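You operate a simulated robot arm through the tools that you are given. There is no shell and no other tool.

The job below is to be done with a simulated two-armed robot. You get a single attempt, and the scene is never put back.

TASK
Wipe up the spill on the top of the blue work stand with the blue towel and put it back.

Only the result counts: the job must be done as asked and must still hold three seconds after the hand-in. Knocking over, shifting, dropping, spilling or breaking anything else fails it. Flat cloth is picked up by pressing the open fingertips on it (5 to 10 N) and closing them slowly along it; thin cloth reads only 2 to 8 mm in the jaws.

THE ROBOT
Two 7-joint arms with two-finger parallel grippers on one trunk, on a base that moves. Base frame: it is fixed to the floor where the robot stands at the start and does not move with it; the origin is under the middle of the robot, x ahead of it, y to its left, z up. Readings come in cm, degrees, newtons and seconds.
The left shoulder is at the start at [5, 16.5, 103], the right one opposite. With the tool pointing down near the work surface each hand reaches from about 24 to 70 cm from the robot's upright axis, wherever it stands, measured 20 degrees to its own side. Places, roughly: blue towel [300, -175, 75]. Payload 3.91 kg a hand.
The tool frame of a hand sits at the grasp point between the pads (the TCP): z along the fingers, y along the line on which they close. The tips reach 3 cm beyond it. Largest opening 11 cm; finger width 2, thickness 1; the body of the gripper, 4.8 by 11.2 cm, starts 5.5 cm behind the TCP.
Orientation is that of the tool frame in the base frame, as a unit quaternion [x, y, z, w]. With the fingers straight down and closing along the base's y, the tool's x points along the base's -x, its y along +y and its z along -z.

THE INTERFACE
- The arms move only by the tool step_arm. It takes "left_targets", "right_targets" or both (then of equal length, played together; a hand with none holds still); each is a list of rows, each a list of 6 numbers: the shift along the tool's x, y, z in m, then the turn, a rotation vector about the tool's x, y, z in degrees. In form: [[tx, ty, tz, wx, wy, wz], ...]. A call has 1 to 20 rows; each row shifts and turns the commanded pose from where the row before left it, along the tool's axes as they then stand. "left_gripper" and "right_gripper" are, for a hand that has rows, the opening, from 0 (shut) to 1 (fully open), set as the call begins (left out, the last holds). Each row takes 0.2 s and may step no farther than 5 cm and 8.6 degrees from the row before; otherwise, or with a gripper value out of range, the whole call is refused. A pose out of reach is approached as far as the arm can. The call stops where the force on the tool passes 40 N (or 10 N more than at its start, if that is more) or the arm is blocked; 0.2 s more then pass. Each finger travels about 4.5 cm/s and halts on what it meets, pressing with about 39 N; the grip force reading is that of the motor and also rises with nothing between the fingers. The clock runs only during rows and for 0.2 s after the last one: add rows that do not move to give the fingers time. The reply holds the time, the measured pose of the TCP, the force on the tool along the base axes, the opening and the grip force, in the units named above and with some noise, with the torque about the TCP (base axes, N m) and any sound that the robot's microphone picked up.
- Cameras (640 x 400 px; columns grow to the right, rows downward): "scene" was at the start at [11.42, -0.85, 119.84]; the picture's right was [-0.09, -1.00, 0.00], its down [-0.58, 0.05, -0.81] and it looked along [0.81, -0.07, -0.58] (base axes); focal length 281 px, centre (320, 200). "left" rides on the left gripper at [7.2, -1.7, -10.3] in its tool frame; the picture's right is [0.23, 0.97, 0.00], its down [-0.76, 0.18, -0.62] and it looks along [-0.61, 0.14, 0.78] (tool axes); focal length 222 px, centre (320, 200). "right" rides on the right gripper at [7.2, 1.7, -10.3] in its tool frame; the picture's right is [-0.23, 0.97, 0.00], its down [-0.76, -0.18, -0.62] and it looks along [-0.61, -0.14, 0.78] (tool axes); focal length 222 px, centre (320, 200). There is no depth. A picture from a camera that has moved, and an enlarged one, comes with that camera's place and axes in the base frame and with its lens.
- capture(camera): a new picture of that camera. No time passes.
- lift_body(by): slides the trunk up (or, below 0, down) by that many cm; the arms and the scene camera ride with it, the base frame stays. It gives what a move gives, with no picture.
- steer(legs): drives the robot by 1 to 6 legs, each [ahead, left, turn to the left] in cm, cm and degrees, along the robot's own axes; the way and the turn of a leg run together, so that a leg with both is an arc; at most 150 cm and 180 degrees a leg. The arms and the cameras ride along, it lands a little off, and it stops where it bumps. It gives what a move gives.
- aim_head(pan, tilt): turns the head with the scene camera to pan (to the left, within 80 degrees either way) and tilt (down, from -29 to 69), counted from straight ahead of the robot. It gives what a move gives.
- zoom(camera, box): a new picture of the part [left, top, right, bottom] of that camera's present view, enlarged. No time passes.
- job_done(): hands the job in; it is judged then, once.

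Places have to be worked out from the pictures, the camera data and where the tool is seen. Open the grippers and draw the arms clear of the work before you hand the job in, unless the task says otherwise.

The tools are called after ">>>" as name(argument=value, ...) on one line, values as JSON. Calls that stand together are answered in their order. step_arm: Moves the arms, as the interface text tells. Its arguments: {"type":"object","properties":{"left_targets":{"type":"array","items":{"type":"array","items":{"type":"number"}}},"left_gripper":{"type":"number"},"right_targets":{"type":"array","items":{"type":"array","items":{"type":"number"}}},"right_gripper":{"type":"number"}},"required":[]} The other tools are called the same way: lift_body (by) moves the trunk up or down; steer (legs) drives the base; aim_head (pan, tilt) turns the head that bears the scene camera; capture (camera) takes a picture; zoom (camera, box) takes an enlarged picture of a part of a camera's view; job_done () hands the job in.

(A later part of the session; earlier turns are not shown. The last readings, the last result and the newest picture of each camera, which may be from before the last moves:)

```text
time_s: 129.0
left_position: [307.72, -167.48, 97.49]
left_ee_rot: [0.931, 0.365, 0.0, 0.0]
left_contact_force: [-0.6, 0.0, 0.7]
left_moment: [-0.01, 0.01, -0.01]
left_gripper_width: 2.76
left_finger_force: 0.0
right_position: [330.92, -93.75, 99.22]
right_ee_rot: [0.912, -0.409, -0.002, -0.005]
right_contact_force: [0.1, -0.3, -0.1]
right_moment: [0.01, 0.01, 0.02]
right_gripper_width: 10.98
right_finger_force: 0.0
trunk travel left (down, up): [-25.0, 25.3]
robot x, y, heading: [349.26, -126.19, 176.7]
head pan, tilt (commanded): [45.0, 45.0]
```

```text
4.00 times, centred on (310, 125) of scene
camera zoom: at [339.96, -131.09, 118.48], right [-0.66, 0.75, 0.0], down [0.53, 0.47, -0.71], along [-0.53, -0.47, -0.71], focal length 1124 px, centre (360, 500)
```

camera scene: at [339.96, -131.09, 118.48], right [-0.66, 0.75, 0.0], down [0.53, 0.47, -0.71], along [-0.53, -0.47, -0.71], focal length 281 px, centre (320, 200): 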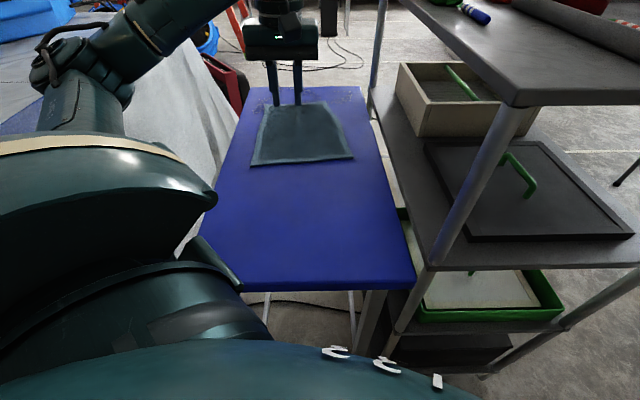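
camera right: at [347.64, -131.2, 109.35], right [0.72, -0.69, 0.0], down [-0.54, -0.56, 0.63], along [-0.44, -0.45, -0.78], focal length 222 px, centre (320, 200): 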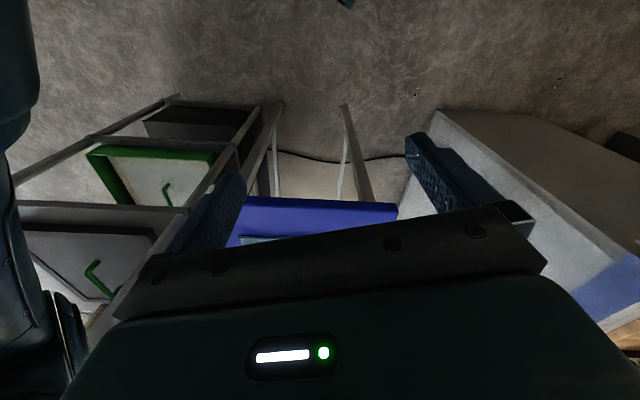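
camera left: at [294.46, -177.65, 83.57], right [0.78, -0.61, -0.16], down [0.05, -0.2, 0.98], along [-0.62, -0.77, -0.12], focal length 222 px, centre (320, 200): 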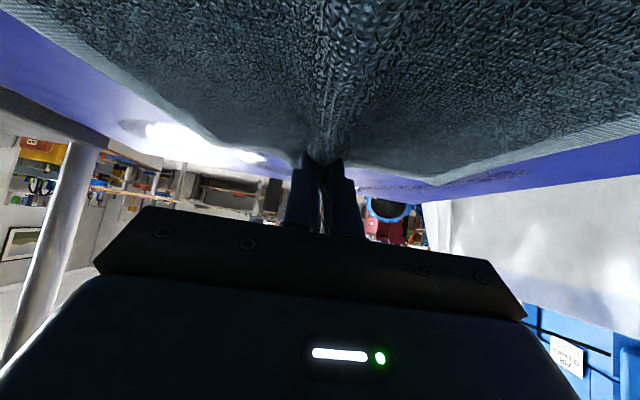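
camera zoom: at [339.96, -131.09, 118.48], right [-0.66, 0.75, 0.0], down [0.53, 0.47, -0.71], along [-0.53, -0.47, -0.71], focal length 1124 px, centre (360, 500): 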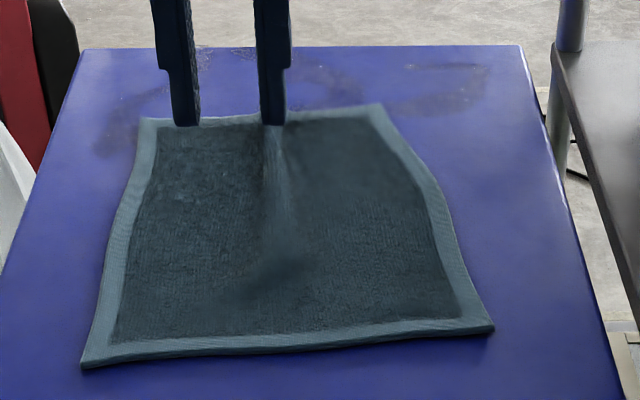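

With the hand raised I can see that the liquid has been smeared around in front of the towel – left, centre and right smears. I tilt the hand outward above the towel to inspect the wet area with the hand camera.

>>> step_arm(left_targets=[[0, 0, -0.03, 0, -7, 0], [0, 0, -0.03, 0, -7, 0], [0, 0, 0, 0, -7, 0], [0, 0, 0, 0, 0, 0]], left_gripper=1.0)

>>> capture(camera="left")

>>> zoom(camera="left", box=[180, 60, 460, 235])

```text
time_s: 130.0
left_position: [308.39, -167.33, 103.29]
left_ee_rot: [0.915, 0.359, -0.169, 0.067]
left_contact_force: [-0.7, 0.0, 0.7]
left_moment: [0.0, 0.01, -0.03]
left_gripper_width: 10.99
left_finger_force: 0.1
right_position: [330.9, -93.77, 99.05]
right_ee_rot: [0.912, -0.41, -0.003, -0.005]
right_contact_force: [0.8, -0.7, -0.1]
right_moment: [0.04, 0.01, 0.01]
right_gripper_width: 11.02
right_finger_force: 0.0
trunk travel left (down, up): [-25.0, 25.3]
robot x, y, heading: [348.94, -125.76, 176.3]
head pan, tilt (commanded): [45.0, 45.0]
```

```text
taken
camera left: at [314.89, -158.88, 110.36], right [0.82, -0.57, -0.08], down [-0.24, -0.46, 0.86], along [-0.53, -0.68, -0.51], focal length 222 px, centre (320, 200)
```

left: 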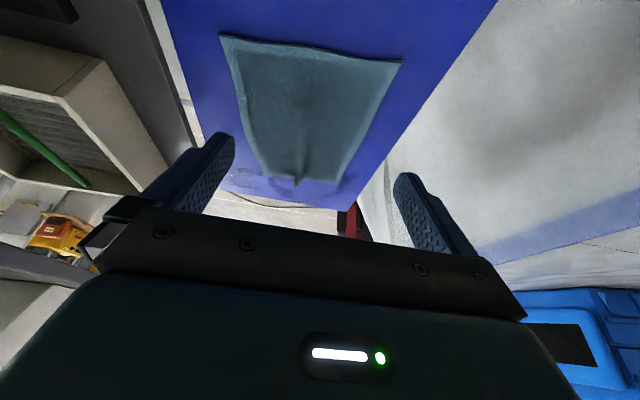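

```text
2.29 times, centred on (320, 148) of left
camera zoom: at [314.89, -158.88, 110.36], right [0.82, -0.57, -0.08], down [-0.24, -0.46, 0.86], along [-0.53, -0.68, -0.51], focal length 508 px, centre (320, 320)
```

zoom: 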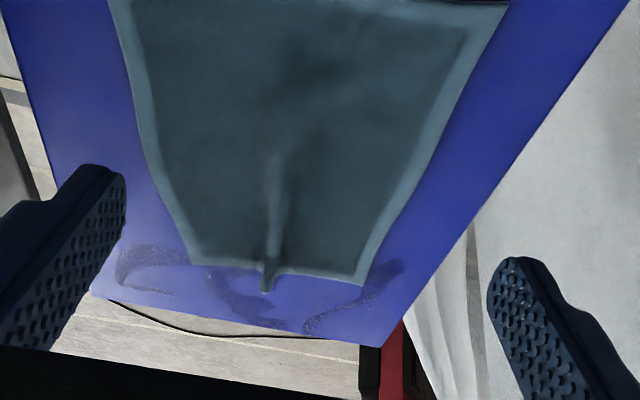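

The liquid now lies in three streaks between s≈-6 and 11, v≈-10 to 19, close to the near edge, so pushing outward any more is wrong; it must be covered from above and wiped inward from the near end. I straighten the hand, back away along the axis and then tuck the left arm for the drive round.

>>> step_arm(left_targets=[[0, 0, -0.01, 0, 7, 0], [0, 0, -0.01, 0, 7, 0], [0, 0, 0, 0, 7, 0], [0, 0, 0, 0, 0, 0]], left_gripper=1.0)

>>> steer(legs=[[-29.6, -31.2, 0]])

```text
time_s: 131.0
left_position: [308.86, -166.68, 105.29]
left_ee_rot: [0.931, 0.364, 0.001, 0.0]
left_contact_force: [-0.2, -0.1, 0.2]
left_moment: [-0.01, -0.06, 0.03]
left_gripper_width: 10.99
left_finger_force: 0.0
right_position: [330.9, -93.75, 99.08]
right_ee_rot: [0.912, -0.409, -0.004, -0.005]
right_contact_force: [0.6, -1.0, 0.8]
right_moment: [0.01, -0.02, 0.01]
right_gripper_width: 11.02
right_finger_force: 0.0
trunk travel left (down, up): [-25.0, 25.3]
robot x, y, heading: [349.19, -126.35, 176.4]
head pan, tilt (commanded): [45.0, 45.0]
```

```text
time_s: 134.2
left_position: [340.37, -138.11, 105.24]
left_ee_rot: [0.931, 0.365, 0.0, 0.0]
left_contact_force: [0.1, 0.1, -0.3]
left_moment: [-0.02, 0.02, 0.0]
left_gripper_width: 10.98
left_finger_force: 0.1
right_position: [362.14, -65.04, 99.17]
right_ee_rot: [0.913, -0.408, -0.002, -0.005]
right_contact_force: [0.2, -0.3, 0.1]
right_moment: [0.01, 0.0, -0.01]
right_gripper_width: 11.01
right_finger_force: 0.1
trunk travel left (down, up): [-25.0, 25.3]
robot x, y, heading: [380.62, -96.7, 176.5]
head pan, tilt (commanded): [45.0, 45.0]
```

Clear of the stand. I tuck the left hand in front of me and turn it back to its normal direction.

>>> step_arm(left_targets=[[0.04, -0.018, 0, 0, 0, 0], [0.04, -0.018, 0, 0, 0, 0], [0.04, -0.018, 0, 0, 0, 0], [0.04, -0.018, 0, 0, 0, 0], [0.03, -0.018, 0, 0, 0, 0], [0, 0, 0, 0, 0, 7.7], [0, 0, 0, 0, 0, 7.7], [0, 0, 0, 0, 0, 7.7], [0, 0, 0, 0, 0, 7.7], [0, 0, 0, 0, 0, 7.7], [0, 0, 0, 0, 0, 7.7], [0, 0, 0, 0, 0, 0]])

>>> steer(legs=[[89, -85, 0], [0, 0, 47]])

>>> aim_head(pan=0, tilt=25)

>>> capture(camera="scene")

```text
time_s: 136.8
left_position: [348.01, -118.49, 105.37]
left_ee_rot: [1.0, -0.03, 0.0, 0.0]
left_contact_force: [-0.1, 0.5, -0.9]
left_moment: [-0.03, 0.0, -0.01]
left_gripper_width: 11.0
left_finger_force: 0.0
right_position: [362.19, -65.08, 99.06]
right_ee_rot: [0.913, -0.408, -0.003, -0.005]
right_contact_force: [-0.3, -0.5, 0.2]
right_moment: [0.02, 0.02, 0.02]
right_gripper_width: 11.0
right_finger_force: 0.1
trunk travel left (down, up): [-25.0, 25.3]
robot x, y, heading: [380.19, -97.31, 176.6]
head pan, tilt (commanded): [45.0, 45.0]
```

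```text
time_s: 146.8
left_position: [288.39, -44.6, 105.31]
left_ee_rot: [0.931, 0.364, 0.0, 0.0]
left_contact_force: [0.1, 0.4, -0.1]
left_moment: [-0.01, -0.01, 0.0]
left_gripper_width: 10.99
left_finger_force: 0.1
right_position: [259.51, 2.68, 99.15]
right_ee_rot: [1.0, -0.019, -0.005, -0.002]
right_contact_force: [0.1, -0.5, 0.2]
right_moment: [-0.01, 0.03, -0.01]
right_gripper_width: 11.02
right_finger_force: 0.2
trunk travel left (down, up): [-25.0, 25.3]
robot x, y, heading: [295.74, -6.29, -137.3]
head pan, tilt (commanded): [45.0, 45.0]
```

```text
time_s: 147.9
left_position: [288.21, -44.6, 105.27]
left_ee_rot: [0.932, 0.364, 0.0, 0.0]
left_contact_force: [0.0, -0.2, 0.7]
left_moment: [-0.02, 0.01, 0.02]
left_gripper_width: 11.01
left_finger_force: 0.0
right_position: [259.57, 2.66, 99.11]
right_ee_rot: [1.0, -0.02, -0.003, -0.004]
right_contact_force: [-0.1, -0.6, 0.1]
right_moment: [-0.02, 0.0, 0.02]
right_gripper_width: 11.01
right_finger_force: 0.0
trunk travel left (down, up): [-25.0, 25.3]
robot x, y, heading: [295.44, -6.55, -137.1]
head pan, tilt (commanded): [0.0, 25.0]
```

```text
taken
camera scene: at [286.29, -14.61, 121.53], right [-0.68, 0.73, 0.0], down [0.31, 0.29, -0.91], along [-0.67, -0.61, -0.42], focal length 281 px, centre (320, 200)
```

scene: 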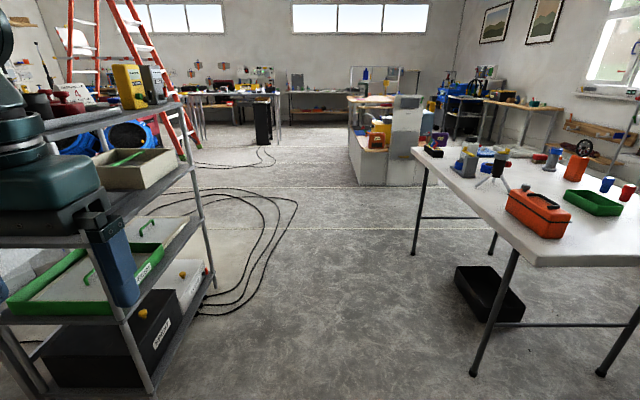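

The aisle back is clear: trolley on my left, white table on my right. I drive straight down the middle past both.

>>> steer(legs=[[120, 0, 0]])

>>> capture(camera="scene")

```text
time_s: 153.9
left_position: [202.32, -126.05, 105.19]
left_ee_rot: [0.928, 0.373, 0.0, 0.0]
left_contact_force: [-0.2, 0.1, 0.5]
left_moment: [-0.01, -0.01, 0.0]
left_gripper_width: 11.01
left_finger_force: 0.0
right_position: [172.72, -79.22, 99.09]
right_ee_rot: [1.0, -0.011, -0.004, -0.003]
right_contact_force: [0.1, 0.2, 0.2]
right_moment: [0.02, -0.01, 0.03]
right_gripper_width: 10.99
right_finger_force: 0.1
trunk travel left (down, up): [-25.0, 25.3]
robot x, y, heading: [208.72, -87.48, -136.0]
head pan, tilt (commanded): [0.0, 25.0]
```

```text
taken
camera scene: at [199.7, -96.1, 121.53], right [-0.69, 0.72, 0.0], down [0.31, 0.29, -0.91], along [-0.66, -0.63, -0.42], focal length 281 px, centre (320, 200)
```

scene: 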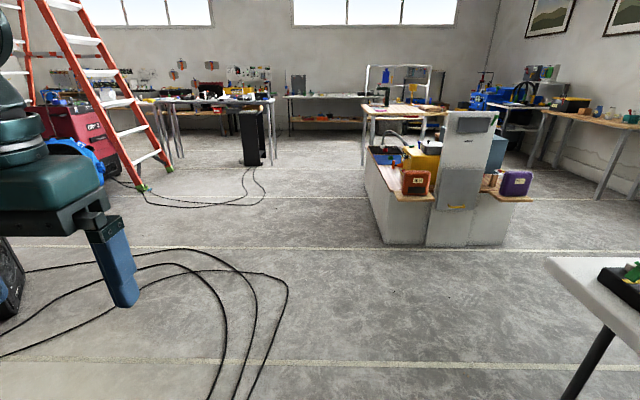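

Past the trolley the floor is open. I drive on 110 cm, sidestep left to get in front of the trolley's and stand's near end, and turn round to face the stand.

>>> steer(legs=[[112, 0, 0], [0, 70, 0], [0, 0, -161]])

>>> aim_head(pan=-25, tilt=25)

>>> capture(camera="scene")

```text
time_s: 172.5
left_position: [167.88, -177.95, 105.33]
left_ee_rot: [-0.521, 0.853, 0.0, 0.0]
left_contact_force: [0.0, -0.6, 0.9]
left_moment: [0.0, 0.01, 0.0]
left_gripper_width: 11.01
left_finger_force: 0.1
right_position: [211.04, -212.41, 99.14]
right_ee_rot: [-0.156, 0.988, -0.003, 0.005]
right_contact_force: [0.1, -0.1, -0.7]
right_moment: [0.0, -0.01, 0.0]
right_gripper_width: 10.99
right_finger_force: 0.2
trunk travel left (down, up): [-25.0, 25.3]
robot x, y, heading: [174.33, -216.43, 62.6]
head pan, tilt (commanded): [0.0, 25.0]
```

```text
time_s: 173.4
left_position: [167.98, -177.95, 105.2]
left_ee_rot: [-0.522, 0.853, -0.001, -0.001]
left_contact_force: [0.2, 0.2, 0.0]
left_moment: [0.01, 0.01, 0.0]
left_gripper_width: 11.0
left_finger_force: 0.1
right_position: [211.24, -212.58, 99.06]
right_ee_rot: [-0.157, 0.988, -0.003, 0.005]
right_contact_force: [0.1, 0.5, 0.3]
right_moment: [-0.04, -0.01, -0.03]
right_gripper_width: 11.0
right_finger_force: 0.0
trunk travel left (down, up): [-25.0, 25.3]
robot x, y, heading: [174.4, -216.59, 62.9]
head pan, tilt (commanded): [-25.0, 25.0]
```

```text
taken
camera scene: at [182.64, -208.12, 121.53], right [0.61, -0.79, 0.0], down [-0.33, -0.26, -0.91], along [0.72, 0.56, -0.42], focal length 281 px, centre (320, 200)
```

scene: 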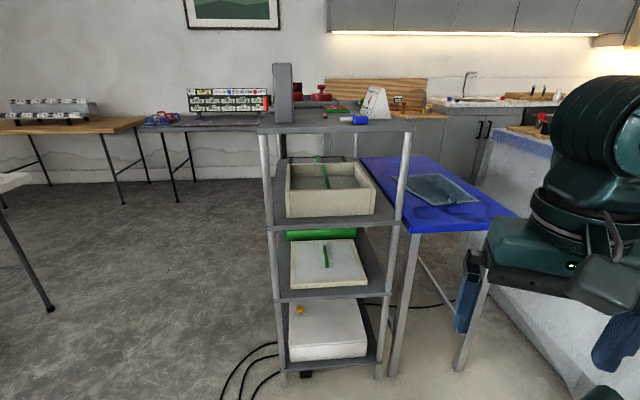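

I now face the stand's near end from about s=-91. I zoom in to see the wet area and the towel from this side.

>>> zoom(camera="scene", box=[350, 140, 530, 252])

```text
3.56 times, centred on (440, 196) of scene
camera zoom: at [182.64, -208.12, 121.53], right [0.61, -0.79, 0.0], down [-0.33, -0.26, -0.91], along [0.72, 0.56, -0.42], focal length 999 px, centre (-107, 214)
```

zoom: 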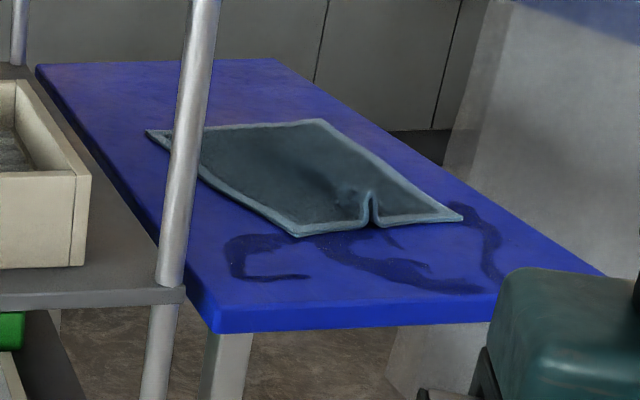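

The three dark streaks on the stand are plain to see; none has crossed the edge. I bring the right hand forward into its working pose here in the open, then move in front of the near end.

>>> step_arm(right_targets=[[-0.0149, 0.0375, 0, 0, 0, 0], [-0.0149, 0.0375, 0, 0, 0, 0], [-0.0149, 0.0375, 0, 0, 0, 0], [-0.0149, 0.0375, 0, 0, 0, 0], [-0.0149, 0.0375, 0, 0, 0, 0], [-0.0149, 0.0375, 0, 0, 0, 0], [-0.0149, 0.0375, 0, 0, 0, 0], [-0.0149, 0.0375, 0, 0, 0, 0], [0, 0, 0, 0, 0, -6.25], [0, 0, 0, 0, 0, -6.25], [0, 0, 0, 0, 0, -6.25], [0, 0, 0, 0, 0, -6.25], [0, 0, 0, 0, 0, 0]], right_gripper=1.0)

>>> steer(legs=[[-1.7, -51.5, 0]])

>>> aim_head(pan=-20, tilt=30)

>>> capture(camera="scene")

```text
time_s: 176.2
left_position: [167.89, -177.95, 105.38]
left_ee_rot: [-0.521, 0.853, 0.0, 0.0]
left_contact_force: [0.0, -0.9, -0.3]
left_moment: [0.01, 0.02, 0.0]
left_gripper_width: 11.0
left_finger_force: 0.1
right_position: [213.03, -180.26, 98.84]
right_ee_rot: [-0.367, 0.93, -0.004, 0.005]
right_contact_force: [-0.8, -0.7, 0.3]
right_moment: [0.0, 0.05, 0.03]
right_gripper_width: 11.03
right_finger_force: 0.0
trunk travel left (down, up): [-25.0, 25.3]
robot x, y, heading: [174.17, -216.18, 63.0]
head pan, tilt (commanded): [-25.0, 25.0]
```

```text
time_s: 181.3
left_position: [213.8, -203.55, 105.42]
left_ee_rot: [-0.523, 0.853, 0.0, 0.0]
left_contact_force: [0.9, -0.3, 0.7]
left_moment: [-0.01, 0.01, 0.0]
left_gripper_width: 11.0
left_finger_force: 0.1
right_position: [259.2, -205.75, 99.04]
right_ee_rot: [-0.366, 0.931, -0.004, 0.004]
right_contact_force: [0.4, 0.4, 0.3]
right_moment: [-0.01, 0.03, 0.0]
right_gripper_width: 10.99
right_finger_force: 0.0
trunk travel left (down, up): [-25.0, 25.3]
robot x, y, heading: [220.2, -241.58, 62.7]
head pan, tilt (commanded): [-25.0, 25.0]
```

```text
time_s: 181.9
left_position: [213.86, -203.61, 105.33]
left_ee_rot: [-0.523, 0.853, 0.0, 0.0]
left_contact_force: [-0.3, -0.6, 0.0]
left_moment: [-0.02, -0.01, 0.02]
left_gripper_width: 10.99
left_finger_force: 0.1
right_position: [259.04, -205.72, 99.03]
right_ee_rot: [-0.367, 0.93, -0.004, 0.004]
right_contact_force: [-0.1, 0.4, 0.7]
right_moment: [-0.04, 0.01, -0.01]
right_gripper_width: 10.99
right_finger_force: 0.1
trunk travel left (down, up): [-25.0, 25.3]
robot x, y, heading: [220.38, -241.88, 63.0]
head pan, tilt (commanded): [-20.0, 30.0]
```

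```text
taken
camera scene: at [228.06, -233.15, 120.74], right [0.68, -0.73, 0.0], down [-0.37, -0.34, -0.87], along [0.63, 0.59, -0.5], focal length 281 px, centre (320, 200)
```

scene: 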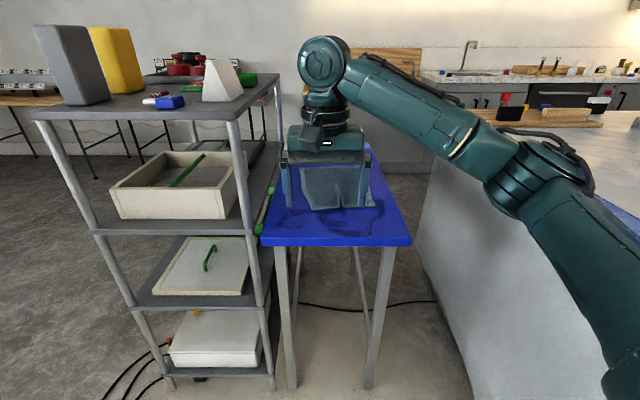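

I'm now at s≈-74, v≈7, lined up with the stand. I move in to about s=-42, which brings the right hand over the wet area at safe height and keeps my knee short of the stand.

>>> steer(legs=[[29.2, -12.5, 0]])

>>> aim_head(pan=-20, tilt=50)

>>> capture(camera="scene")

>>> capture(camera="right")

```text
time_s: 184.1
left_position: [238.66, -182.56, 105.29]
left_ee_rot: [-0.52, 0.854, 0.0, 0.0]
left_contact_force: [0.9, 0.2, 0.4]
left_moment: [0.04, 0.02, -0.01]
left_gripper_width: 11.0
left_finger_force: 0.0
right_position: [284.03, -185.11, 98.91]
right_ee_rot: [-0.364, 0.931, -0.003, 0.005]
right_contact_force: [-0.4, -0.1, 0.0]
right_moment: [0.03, 0.03, 0.02]
right_gripper_width: 11.02
right_finger_force: 0.1
trunk travel left (down, up): [-25.0, 25.3]
robot x, y, heading: [244.95, -221.36, 62.5]
head pan, tilt (commanded): [-20.0, 30.0]
```

```text
time_s: 184.9
left_position: [238.75, -182.59, 105.41]
left_ee_rot: [-0.519, 0.855, 0.0, 0.0]
left_contact_force: [0.2, -0.5, 0.1]
left_moment: [0.0, 0.01, -0.02]
left_gripper_width: 11.0
left_finger_force: 0.0
right_position: [284.05, -185.04, 98.93]
right_ee_rot: [-0.364, 0.932, -0.004, 0.004]
right_contact_force: [-1.2, 0.1, 0.0]
right_moment: [0.01, 0.0, -0.02]
right_gripper_width: 11.01
right_finger_force: 0.1
trunk travel left (down, up): [-25.0, 25.3]
robot x, y, heading: [245.3, -221.13, 62.4]
head pan, tilt (commanded): [-20.0, 50.0]
```

```text
taken
camera scene: at [251.76, -213.27, 117.79], right [0.68, -0.74, 0.0], down [-0.56, -0.52, -0.64], along [0.47, 0.43, -0.77], focal length 281 px, centre (320, 200)
```

scene: 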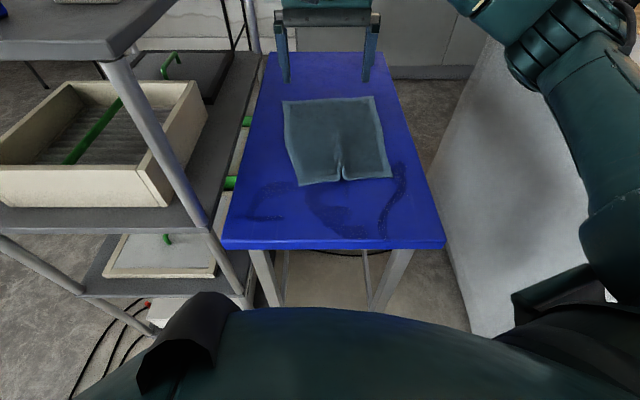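

```text
taken
camera right: at [277.42, -188.85, 109.22], right [-0.49, 0.87, -0.01], down [0.67, 0.39, 0.63], along [0.55, 0.3, -0.78], focal length 222 px, centre (320, 200)
```

right: 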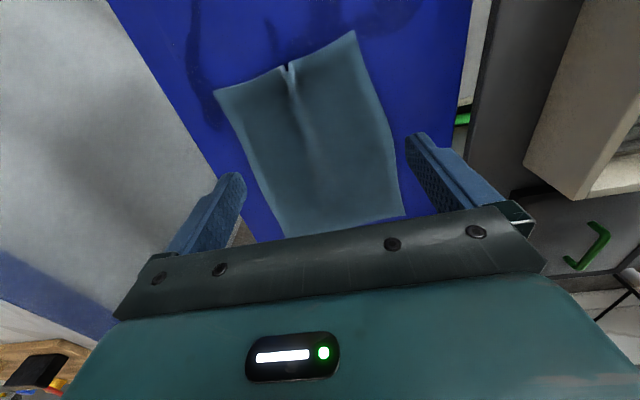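

An excellent view of the wet streaks and the towel from here. I zoom in for detail.

>>> zoom(camera="scene", box=[215, 90, 455, 256])

```text
2.41 times, centred on (335, 173) of scene
camera zoom: at [251.76, -213.27, 117.79], right [0.68, -0.74, 0.0], down [-0.56, -0.52, -0.64], along [0.47, 0.43, -0.77], focal length 677 px, centre (284, 265)
```

zoom: 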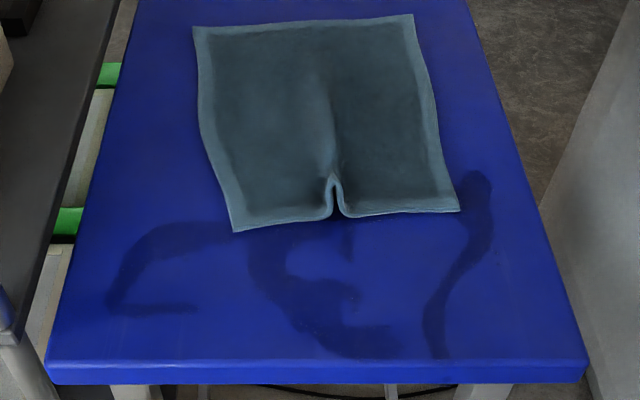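

From this view: streaks at v≈14–20 (left), v≈2–9 (centre, down to the near edge) and v≈-4 to -10 (right). The towel's pinch ridge stands at s≈9, v≈3. I move the right hand over it, half open, and lower to just above the cloth.

>>> step_arm(right_targets=[[0.02, -0.029, 0, 0, 0, 0], [0, 0, 0.04, 0, 0, 0], [0, 0, 0.04, 0, 0, 0], [0, 0, 0.04, 0, 0, 0], [0, 0, 0.03, 0, 0, 0], [0, 0, 0, 0, 0, 0]], right_gripper=0.5)

>>> capture(camera="right")

>>> zoom(camera="scene", box=[215, 60, 455, 256])

```text
time_s: 186.3
left_position: [238.68, -182.5, 105.26]
left_ee_rot: [-0.519, 0.855, 0.0, 0.0]
left_contact_force: [0.4, 0.0, 0.6]
left_moment: [0.02, 0.0, -0.01]
left_gripper_width: 10.97
left_finger_force: 0.1
right_position: [284.68, -188.63, 83.9]
right_ee_rot: [-0.363, 0.932, -0.004, 0.004]
right_contact_force: [0.7, 0.5, 0.0]
right_moment: [0.01, 0.01, 0.01]
right_gripper_width: 5.5
right_finger_force: 0.1
trunk travel left (down, up): [-25.0, 25.3]
robot x, y, heading: [244.96, -220.81, 62.8]
head pan, tilt (commanded): [-20.0, 50.0]
```

```text
taken
camera right: at [278.06, -192.38, 94.13], right [-0.49, 0.87, -0.01], down [0.67, 0.39, 0.63], along [0.55, 0.3, -0.78], focal length 222 px, centre (320, 200)
```

right: 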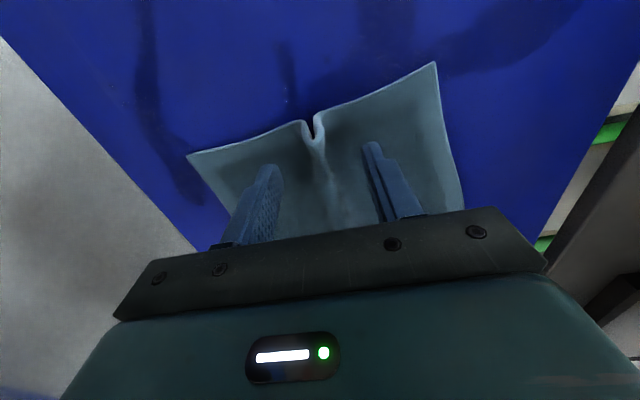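

```text
2.04 times, centred on (335, 158) of scene
camera zoom: at [251.75, -213.27, 117.78], right [0.68, -0.74, 0.0], down [-0.56, -0.52, -0.64], along [0.47, 0.43, -0.77], focal length 574 px, centre (289, 286)
```

zoom: 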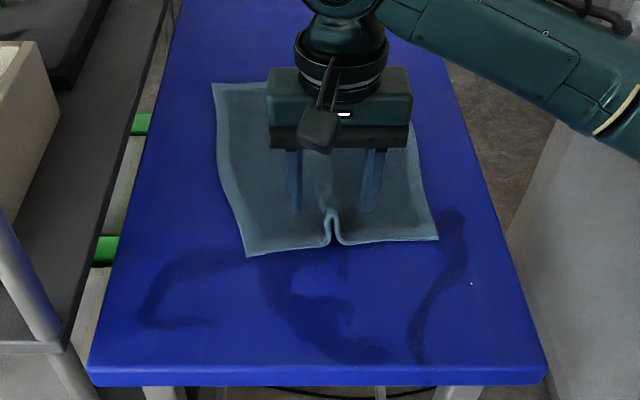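

The fingers straddle the standing ridge. I lower to light contact and close on it.

>>> step_arm(right_targets=[[0, 0, 0.01, 0, 0, 0], [0, 0, 0.01, 0, 0, 0], [0, 0, 0.005, 0, 0, 0], [0, 0, 0, 0, 0, 0]], right_gripper=0.5)

```text
time_s: 187.3
left_position: [238.69, -182.58, 105.25]
left_ee_rot: [-0.519, 0.855, 0.0, 0.0]
left_contact_force: [-0.5, 0.6, 0.3]
left_moment: [-0.02, 0.02, -0.01]
left_gripper_width: 10.99
left_finger_force: 0.2
right_position: [284.66, -188.74, 81.43]
right_ee_rot: [-0.365, 0.931, -0.003, 0.005]
right_contact_force: [1.1, 0.7, 3.2]
right_moment: [0.04, 0.04, -0.01]
right_gripper_width: 5.48
right_finger_force: 0.0
trunk travel left (down, up): [-25.0, 25.3]
robot x, y, heading: [245.18, -221.25, 62.8]
head pan, tilt (commanded): [-20.0, 50.0]
```

Light contact of 3 N. I close on the ridge in stages.

>>> step_arm(right_targets=[[0, 0, 0.001, 0, 0, 0], [0, 0, 0, 0, 0, 0]], right_gripper=0.36)

>>> step_arm(right_targets=[[0, 0, 0, 0, 0, 0], [0, 0, 0, 0, 0, 0]], right_gripper=0.22)

>>> step_arm(right_targets=[[0, 0, 0, 0, 0, 0], [0, 0, 0, 0, 0, 0]], right_gripper=0.12)

>>> step_arm(right_targets=[[0, 0, 0, 0, 0, 0], [0, 0, 0, 0, 0, 0], [0, 0, 0, 0, 0, 0]], right_gripper=0.0)

>>> capture(camera="right")

```text
time_s: 187.9
left_position: [238.56, -182.61, 105.38]
left_ee_rot: [-0.519, 0.855, 0.0, 0.001]
left_contact_force: [-0.4, 0.7, 0.3]
left_moment: [0.0, -0.04, 0.04]
left_gripper_width: 10.98
left_finger_force: 0.1
right_position: [284.63, -188.62, 81.46]
right_ee_rot: [-0.364, 0.931, -0.003, 0.005]
right_contact_force: [-1.2, 0.0, 6.0]
right_moment: [0.02, 0.01, 0.0]
right_gripper_width: 3.91
right_finger_force: 0.0
trunk travel left (down, up): [-25.0, 25.3]
robot x, y, heading: [244.82, -221.07, 62.3]
head pan, tilt (commanded): [-20.0, 50.0]
```

```text
time_s: 188.5
left_position: [238.7, -182.58, 105.31]
left_ee_rot: [-0.52, 0.854, 0.0, 0.0]
left_contact_force: [-1.0, -0.9, 0.0]
left_moment: [0.0, -0.01, -0.01]
left_gripper_width: 11.01
left_finger_force: 0.1
right_position: [284.68, -188.54, 81.39]
right_ee_rot: [-0.364, 0.931, -0.003, 0.005]
right_contact_force: [0.1, 0.7, 7.2]
right_moment: [0.03, -0.01, 0.01]
right_gripper_width: 2.34
right_finger_force: 0.1
trunk travel left (down, up): [-25.0, 25.3]
robot x, y, heading: [244.87, -221.22, 62.4]
head pan, tilt (commanded): [-20.0, 50.0]
```

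```text
time_s: 189.1
left_position: [238.68, -182.65, 105.4]
left_ee_rot: [-0.52, 0.854, 0.0, -0.001]
left_contact_force: [0.2, 0.1, -0.3]
left_moment: [-0.01, 0.0, -0.01]
left_gripper_width: 10.99
left_finger_force: 0.1
right_position: [284.59, -188.59, 81.24]
right_ee_rot: [-0.364, 0.932, -0.003, 0.005]
right_contact_force: [0.0, 0.4, 8.0]
right_moment: [-0.01, 0.0, -0.03]
right_gripper_width: 1.26
right_finger_force: 0.0
trunk travel left (down, up): [-25.0, 25.3]
robot x, y, heading: [244.84, -221.09, 62.6]
head pan, tilt (commanded): [-20.0, 50.0]
```

```text
time_s: 189.9
left_position: [238.7, -182.68, 105.31]
left_ee_rot: [-0.52, 0.854, 0.0, 0.001]
left_contact_force: [0.0, 0.7, -0.2]
left_moment: [-0.01, -0.01, 0.0]
left_gripper_width: 11.02
left_finger_force: 0.1
right_position: [284.77, -188.57, 81.32]
right_ee_rot: [-0.364, 0.931, -0.003, 0.004]
right_contact_force: [-0.5, 0.1, 8.3]
right_moment: [0.0, -0.01, -0.01]
right_gripper_width: 0.49
right_finger_force: 39.2
trunk travel left (down, up): [-25.0, 25.3]
robot x, y, heading: [244.99, -221.12, 62.5]
head pan, tilt (commanded): [-20.0, 50.0]
```

```text
taken
camera right: at [278.11, -192.38, 91.59], right [-0.49, 0.87, -0.01], down [0.67, 0.39, 0.63], along [0.55, 0.31, -0.78], focal length 222 px, centre (320, 200)
```

right: 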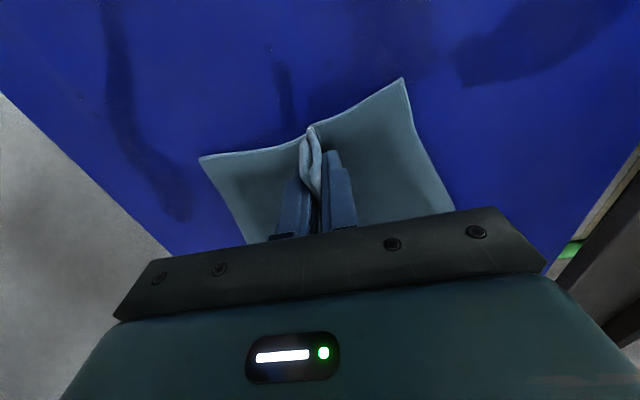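

The ridge is held (4.9 mm, 39 N). I lift the towel's near edge 10 cm so it will pass above the liquid, and look.

>>> step_arm(right_targets=[[0, 0, -0.02, 0, 0, 0], [0, 0, -0.025, 0, 0, 0], [0, 0, -0.025, 0, 0, 0], [0, 0, -0.03, 0, 0, 0], [0, 0, 0, 0, 0, 0]], right_gripper=0.0)

>>> capture(camera="scene")

>>> capture(camera="right")

```text
time_s: 191.1
left_position: [238.6, -182.6, 105.42]
left_ee_rot: [-0.519, 0.855, 0.0, 0.0]
left_contact_force: [0.5, 0.2, -1.2]
left_moment: [0.02, -0.01, 0.0]
left_gripper_width: 11.0
left_finger_force: 0.0
right_position: [284.65, -188.7, 91.28]
right_ee_rot: [-0.363, 0.932, -0.004, 0.004]
right_contact_force: [-0.1, 0.3, -0.5]
right_moment: [0.03, -0.05, 0.0]
right_gripper_width: 0.49
right_finger_force: 38.0
trunk travel left (down, up): [-25.0, 25.3]
robot x, y, heading: [245.07, -221.12, 62.4]
head pan, tilt (commanded): [-20.0, 50.0]
```

```text
taken
camera scene: at [251.76, -213.27, 117.78], right [0.68, -0.74, 0.0], down [-0.56, -0.52, -0.64], along [0.47, 0.43, -0.77], focal length 281 px, centre (320, 200)
```

scene: 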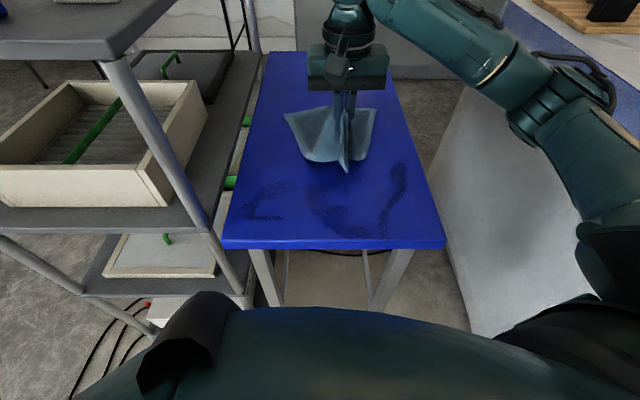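

```text
taken
camera right: at [277.93, -192.39, 101.59], right [-0.49, 0.87, -0.01], down [0.67, 0.39, 0.63], along [0.55, 0.3, -0.78], focal length 222 px, centre (320, 200)
```

right: 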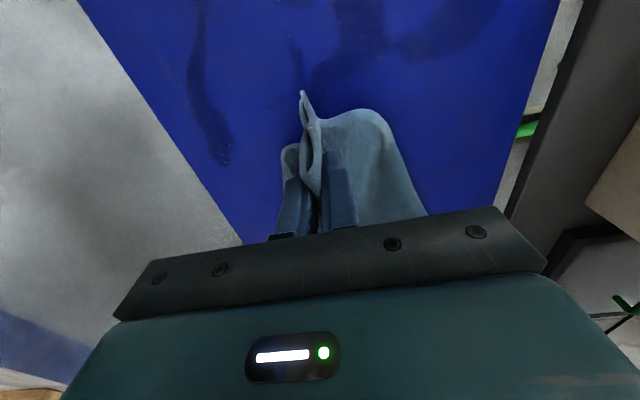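

The lifted edge hangs with its corners drooping back. I raise it 5 cm more, carry it over the centre streak (s≈0, v≈5), then lower it straight down onto the liquid.

>>> step_arm(right_targets=[[0, 0, -0.025, 0, 0, 0], [0, 0, -0.025, 0, 0, 0], [0.025, 0.005, 0, 0, 0, 0], [0.03, 0.005, 0, 0, 0, 0], [0.03, 0.005, 0, 0, 0, 0], [0.015, 0.005, 0, 0, 0, 0], [0, 0, 0, 0, 0, 0]], right_gripper=0.0)

>>> capture(camera="scene")

```text
time_s: 192.7
left_position: [238.73, -182.6, 105.35]
left_ee_rot: [-0.519, 0.855, 0.0, 0.001]
left_contact_force: [0.0, 0.4, 0.6]
left_moment: [-0.01, 0.0, 0.0]
left_gripper_width: 10.98
left_finger_force: 0.1
right_position: [275.66, -193.81, 96.29]
right_ee_rot: [-0.364, 0.931, -0.005, 0.004]
right_contact_force: [-0.8, 0.5, -0.7]
right_moment: [-0.03, 0.0, -0.04]
right_gripper_width: 0.49
right_finger_force: 39.1
trunk travel left (down, up): [-25.0, 25.3]
robot x, y, heading: [244.9, -221.25, 62.3]
head pan, tilt (commanded): [-20.0, 50.0]
```

```text
taken
camera scene: at [251.76, -213.27, 117.78], right [0.68, -0.74, 0.0], down [-0.56, -0.52, -0.64], along [0.47, 0.43, -0.77], focal length 281 px, centre (320, 200)
```

scene: 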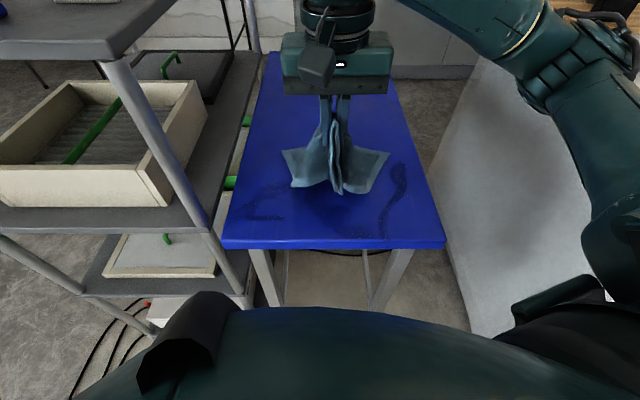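

The bundle hangs over the centre streak (s≈-1, v≈5). I lower it straight down onto the liquid to press and soak.

>>> step_arm(right_targets=[[0, 0, 0.03, 0, 0, 0], [0, 0, 0.03, 0, 0, 0], [0, 0, 0.03, 0, 0, 0], [0, 0, 0.03, 0, 0, 0], [0, 0, 0.01, 0, 0, 0], [0, 0, 0, 0, 0, 0]], right_gripper=0.0)

>>> zoom(camera="scene", box=[215, 90, 455, 256])

```text
time_s: 194.1
left_position: [238.69, -182.53, 105.26]
left_ee_rot: [-0.519, 0.854, 0.0, 0.0]
left_contact_force: [-0.2, 0.0, -0.1]
left_moment: [0.02, -0.01, -0.03]
left_gripper_width: 11.02
left_finger_force: 0.0
right_position: [275.79, -194.2, 83.14]
right_ee_rot: [-0.364, 0.931, -0.004, 0.004]
right_contact_force: [0.4, 0.2, 1.8]
right_moment: [-0.02, 0.02, 0.01]
right_gripper_width: 0.49
right_finger_force: 38.6
trunk travel left (down, up): [-25.0, 25.3]
robot x, y, heading: [244.92, -220.72, 62.5]
head pan, tilt (commanded): [-20.0, 50.0]
```

```text
2.41 times, centred on (335, 173) of scene
camera zoom: at [251.75, -213.27, 117.78], right [0.68, -0.74, 0.0], down [-0.56, -0.52, -0.64], along [0.47, 0.43, -0.77], focal length 677 px, centre (284, 265)
```

zoom: 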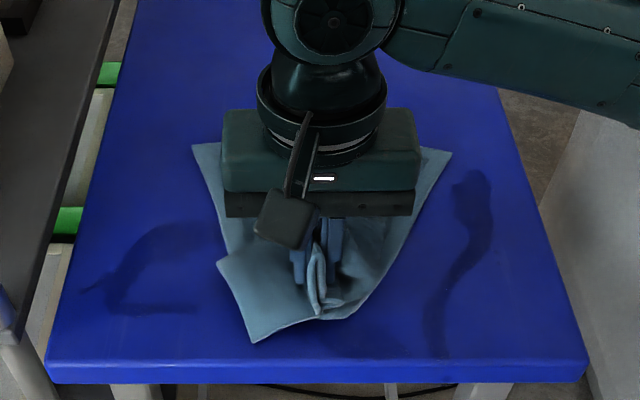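

The bundle lies on the centre streak. I press it down gently to about 8–10 N.

>>> step_arm(right_targets=[[0, 0, 0.004, 0, 0, 0], [0, 0, 0.004, 0, 0, 0], [0, 0, 0, 0, 0, 0], [0, 0, 0, 0, 0, 0]], right_gripper=0.0)

```text
time_s: 195.1
left_position: [238.71, -182.68, 105.35]
left_ee_rot: [-0.519, 0.855, 0.0, 0.0]
left_contact_force: [0.4, 0.0, -0.5]
left_moment: [0.02, 0.0, 0.04]
left_gripper_width: 11.02
left_finger_force: 0.0
right_position: [275.98, -194.01, 82.45]
right_ee_rot: [-0.364, 0.932, -0.003, 0.004]
right_contact_force: [-0.8, -1.1, 5.8]
right_moment: [-0.04, 0.0, -0.01]
right_gripper_width: 0.49
right_finger_force: 39.6
trunk travel left (down, up): [-25.0, 25.3]
robot x, y, heading: [244.76, -220.9, 62.6]
head pan, tilt (commanded): [-20.0, 50.0]
```

Pressing with 6 N. I now wipe inward (away from the near edge) by 6 cm slowly under this pressure, then lift to see the effect.

>>> step_arm(right_targets=[[0, 0, 0.002, 0, 0, 0], [-0.007, 0, 0, 0, 0, 0], [-0.008, 0, 0, 0, 0, 0], [-0.008, 0, 0, 0, 0, 0], [-0.008, 0, 0, 0, 0, 0], [-0.008, 0, 0, 0, 0, 0], [-0.008, 0, 0, 0, 0, 0], [-0.008, 0, 0, 0, 0, 0], [0, 0, 0, 0, 0, 0]], right_gripper=0.0)

>>> zoom(camera="scene", box=[215, 90, 455, 256])

```text
time_s: 197.1
left_position: [238.64, -182.61, 105.43]
left_ee_rot: [-0.519, 0.855, 0.001, 0.001]
left_contact_force: [0.9, 0.6, 0.6]
left_moment: [0.02, 0.0, -0.01]
left_gripper_width: 10.99
left_finger_force: 0.0
right_position: [279.95, -190.43, 82.33]
right_ee_rot: [-0.364, 0.931, -0.003, 0.004]
right_contact_force: [-1.9, -1.6, 10.2]
right_moment: [-0.06, 0.02, -0.03]
right_gripper_width: 0.52
right_finger_force: 38.8
trunk travel left (down, up): [-25.0, 25.3]
robot x, y, heading: [244.87, -221.02, 62.5]
head pan, tilt (commanded): [-20.0, 50.0]
```

```text
2.41 times, centred on (335, 173) of scene
camera zoom: at [251.69, -213.33, 117.79], right [0.68, -0.74, 0.0], down [-0.56, -0.52, -0.64], along [0.47, 0.44, -0.77], focal length 677 px, centre (284, 265)
```

zoom: 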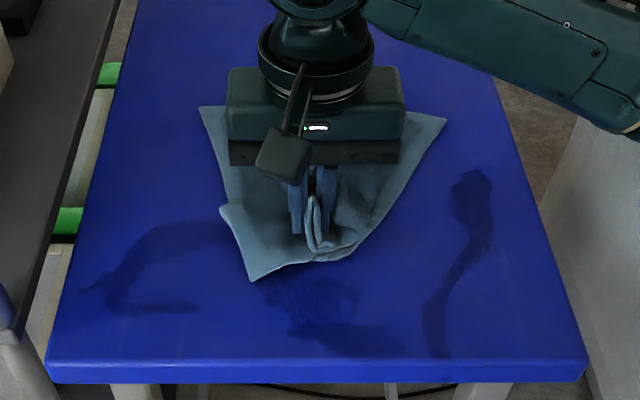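

The stroked part of the centre streak is visibly lighter, so pressing and wiping inward works; the part nearest the edge is still dark. I do another stroke: lift, go out to s≈-5.5, lower, and wipe 12 cm inward.

>>> step_arm(right_targets=[[0, 0, -0.04, 0, 0, 0], [0, 0, -0.04, 0, 0, 0], [0.035, -0.005, 0, 0, 0, 0], [0.035, -0.005, 0, 0, 0, 0], [0.03, 0, 0, 0, 0, 0], [0, 0, 0.04, 0, 0, 0], [0, 0, 0.04, 0, 0, 0], [0, 0, 0, 0, 0, 0], [-0.012, 0, 0, 0, 0, 0], [-0.012, 0, 0, 0, 0, 0], [-0.012, 0, 0, 0, 0, 0], [-0.012, 0, 0, 0, 0, 0], [-0.012, 0, 0, 0, 0, 0], [-0.012, 0, 0, 0, 0, 0], [-0.012, 0, 0, 0, 0, 0], [-0.012, 0, 0, 0, 0, 0], [-0.012, 0, 0, 0, 0, 0], [-0.012, 0, 0, 0, 0, 0]], right_gripper=0.0)

>>> zoom(camera="scene", box=[215, 90, 455, 256])

```text
time_s: 200.9
left_position: [238.59, -182.62, 105.32]
left_ee_rot: [-0.52, 0.854, 0.0, 0.001]
left_contact_force: [0.4, 0.2, -0.2]
left_moment: [0.0, -0.03, 0.01]
left_gripper_width: 10.99
left_finger_force: 0.1
right_position: [281.99, -189.52, 82.47]
right_ee_rot: [-0.364, 0.931, -0.002, 0.005]
right_contact_force: [-2.1, -1.6, 8.1]
right_moment: [-0.09, 0.05, -0.04]
right_gripper_width: 0.49
right_finger_force: 38.6
trunk travel left (down, up): [-25.0, 25.3]
robot x, y, heading: [245.14, -221.29, 62.4]
head pan, tilt (commanded): [-20.0, 50.0]
```

```text
2.41 times, centred on (335, 173) of scene
camera zoom: at [251.69, -213.32, 117.79], right [0.68, -0.74, 0.0], down [-0.56, -0.52, -0.64], along [0.47, 0.44, -0.77], focal length 677 px, centre (284, 265)
```

zoom: 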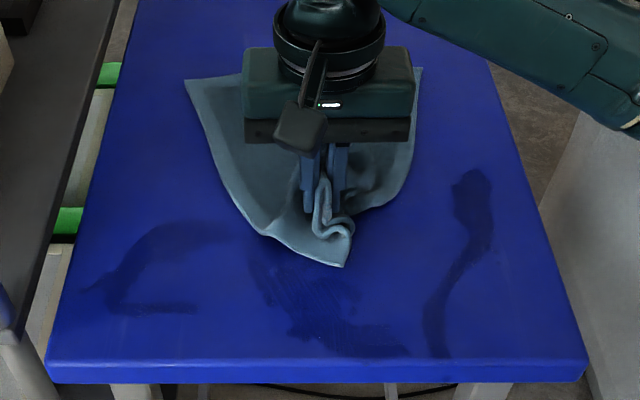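

The centre is getting lighter and streaky. I zoom in closer on the wet area to judge how much is left.

>>> zoom(camera="scene", box=[235, 160, 415, 250])

```text
3.56 times, centred on (325, 205) of scene
camera zoom: at [251.69, -213.32, 117.79], right [0.68, -0.74, 0.0], down [-0.56, -0.52, -0.64], along [0.47, 0.44, -0.77], focal length 999 px, centre (302, 182)
```

zoom: 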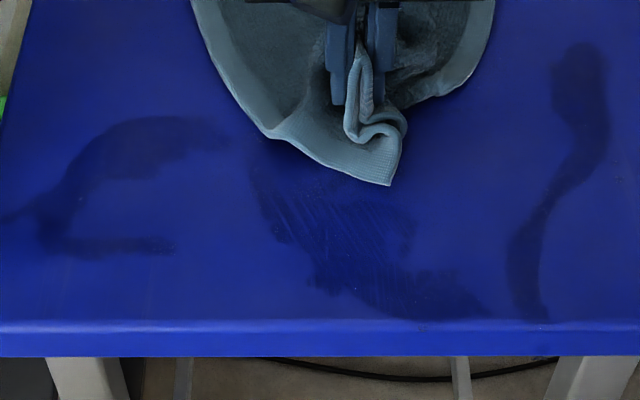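

The strokes leave diagonal clean lines in the film; the centre band runs from (s -7, v -2) to (s 4, v 10). I wipe along that band, starting at the edge and going inward.

>>> step_arm(right_targets=[[0, 0, -0.04, 0, 0, 0], [0, 0, -0.04, 0, 0, 0], [0.04, -0.014, 0, 0, 0, 0], [0.04, -0.013, 0, 0, 0, 0], [0.04, -0.013, 0, 0, 0, 0], [0, 0, 0.04, 0, 0, 0], [0, 0, 0.042, 0, 0, 0], [0, 0, 0, 0, 0, 0], [-0.0105, 0.01, 0, 0, 0, 0], [-0.0105, 0.01, 0, 0, 0, 0], [-0.0105, 0.01, 0, 0, 0, 0], [-0.0105, 0.01, 0, 0, 0, 0], [-0.0105, 0.01, 0, 0, 0, 0], [-0.0105, 0.01, 0, 0, 0, 0], [-0.0105, 0.01, 0, 0, 0, 0], [-0.0105, 0.01, 0, 0, 0, 0], [-0.0105, 0.01, 0, 0, 0, 0], [-0.0105, 0.01, 0, 0, 0, 0]], right_gripper=0.0)

>>> zoom(camera="scene", box=[215, 110, 455, 256])

```text
time_s: 204.7
left_position: [238.68, -182.62, 105.34]
left_ee_rot: [-0.52, 0.854, 0.001, 0.0]
left_contact_force: [1.0, -0.4, -0.4]
left_moment: [0.0, -0.05, 0.01]
left_gripper_width: 11.01
left_finger_force: 0.0
right_position: [276.78, -186.26, 82.25]
right_ee_rot: [-0.364, 0.931, -0.003, 0.006]
right_contact_force: [-0.7, -4.7, 22.0]
right_moment: [-0.29, 0.06, 0.0]
right_gripper_width: 0.5
right_finger_force: 39.0
trunk travel left (down, up): [-25.0, 25.3]
robot x, y, heading: [244.78, -221.54, 62.5]
head pan, tilt (commanded): [-20.0, 50.0]
```

```text
2.67 times, centred on (335, 183) of scene
camera zoom: at [251.64, -213.42, 117.8], right [0.68, -0.74, 0.0], down [-0.56, -0.52, -0.64], along [0.47, 0.44, -0.76], focal length 750 px, centre (280, 245)
```

zoom: 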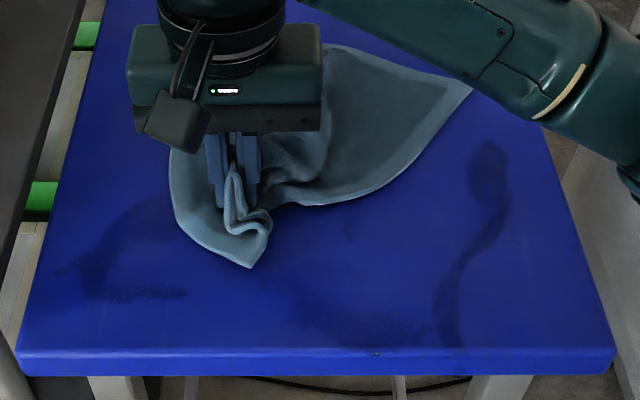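

The centre streak is nearly gone. Force rose to 22 N, so I set the press height slightly higher and now work on the left streak: strokes from its outer end (v≈18.5) back toward the middle.

>>> step_arm(right_targets=[[0, 0, -0.04, 0, 0, 0], [0, 0, -0.04, 0, 0, 0], [0.025, 0.029, 0, 0, 0, 0], [0.024, 0.029, 0, 0, 0, 0], [0.024, 0.028, 0, 0, 0, 0], [0, 0, 0.04, 0, 0, 0], [0, 0, 0.037, 0, 0, 0], [0, 0, 0, 0, 0, 0], [-0.0015, -0.011, 0, 0, 0, 0], [-0.0015, -0.011, 0, 0, 0, 0], [-0.0015, -0.011, 0, 0, 0, 0], [-0.0015, -0.011, 0, 0, 0, 0], [-0.0015, -0.011, 0, 0, 0, 0], [-0.0015, -0.011, 0, 0, 0, 0], [-0.0015, -0.011, 0, 0, 0, 0], [-0.0015, -0.011, 0, 0, 0, 0], [-0.0015, -0.011, 0, 0, 0, 0], [-0.0015, -0.011, 0, 0, 0, 0]], right_gripper=0.0)

>>> capture(camera="scene")

>>> zoom(camera="scene", box=[215, 110, 455, 256])

```text
time_s: 208.5
left_position: [238.73, -182.58, 105.27]
left_ee_rot: [-0.52, 0.854, 0.0, -0.001]
left_contact_force: [0.4, -0.1, -0.4]
left_moment: [0.02, 0.01, -0.03]
left_gripper_width: 10.97
left_finger_force: 0.0
right_position: [274.25, -191.87, 82.33]
right_ee_rot: [-0.364, 0.931, -0.002, 0.005]
right_contact_force: [-1.5, 1.0, 5.9]
right_moment: [0.01, 0.08, 0.02]
right_gripper_width: 0.5
right_finger_force: 38.6
trunk travel left (down, up): [-25.0, 25.3]
robot x, y, heading: [245.28, -221.25, 62.5]
head pan, tilt (commanded): [-20.0, 50.0]
```

```text
taken
camera scene: at [251.72, -213.29, 117.79], right [0.68, -0.74, 0.0], down [-0.56, -0.52, -0.64], along [0.47, 0.43, -0.77], focal length 281 px, centre (320, 200)
```

scene: 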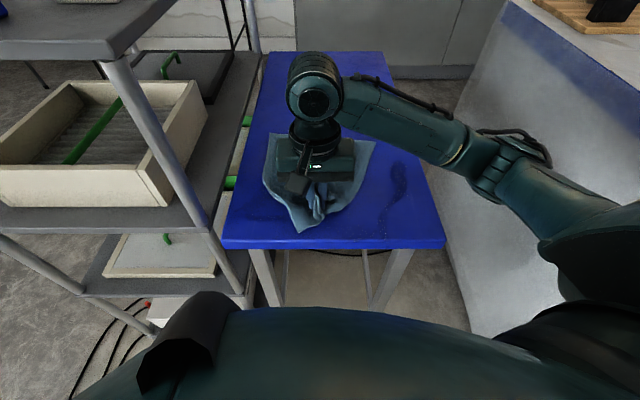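

```text
2.67 times, centred on (335, 183) of scene
camera zoom: at [251.72, -213.29, 117.79], right [0.68, -0.74, 0.0], down [-0.56, -0.52, -0.64], along [0.47, 0.43, -0.77], focal length 750 px, centre (280, 245)
```

zoom: 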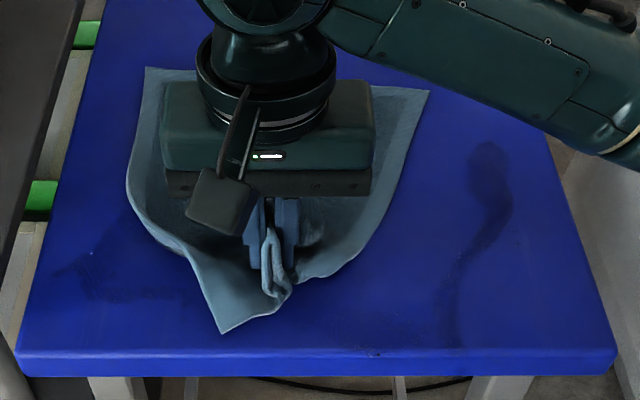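

The left streak has faded a lot. I do a second stroke there, starting at s≈1.5, v≈18.5.

>>> step_arm(right_targets=[[0, 0, -0.04, 0, 0, 0], [0, 0, -0.04, 0, 0, 0], [-0.008, 0.037, 0, 0, 0, 0], [-0.008, 0.037, 0, 0, 0, 0], [-0.008, 0.037, 0, 0, 0, 0], [0, 0, 0.04, 0, 0, 0], [0, 0, 0.04, 0, 0, 0], [0, 0, 0, 0, 0, 0], [0.001, -0.011, 0, 0, 0, 0], [0.001, -0.011, 0, 0, 0, 0], [0.001, -0.011, 0, 0, 0, 0], [0.001, -0.011, 0, 0, 0, 0], [-0.001, -0.011, 0, 0, 0, 0], [-0.001, -0.011, 0, 0, 0, 0], [-0.001, -0.011, 0, 0, 0, 0], [-0.001, -0.011, 0, 0, 0, 0], [-0.001, -0.011, 0, 0, 0, 0], [-0.001, -0.011, 0, 0, 0, 0]], right_gripper=0.0)

>>> zoom(camera="scene", box=[215, 110, 455, 256])

```text
time_s: 212.3
left_position: [238.66, -182.61, 105.29]
left_ee_rot: [-0.519, 0.855, 0.0, 0.0]
left_contact_force: [-0.1, -0.1, 0.0]
left_moment: [-0.02, 0.0, -0.02]
left_gripper_width: 11.0
left_finger_force: 0.0
right_position: [276.31, -190.12, 82.47]
right_ee_rot: [-0.364, 0.931, -0.004, 0.004]
right_contact_force: [-0.4, 1.2, 4.6]
right_moment: [0.06, 0.02, 0.06]
right_gripper_width: 0.48
right_finger_force: 39.0
trunk travel left (down, up): [-25.0, 25.3]
robot x, y, heading: [244.84, -221.09, 62.4]
head pan, tilt (commanded): [-20.0, 50.0]
```

```text
2.67 times, centred on (335, 183) of scene
camera zoom: at [251.73, -213.29, 117.78], right [0.68, -0.74, 0.0], down [-0.56, -0.52, -0.64], along [0.47, 0.43, -0.77], focal length 750 px, centre (280, 245)
```

zoom: 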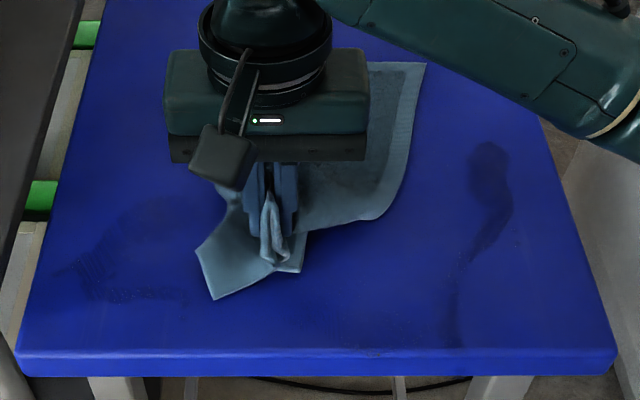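

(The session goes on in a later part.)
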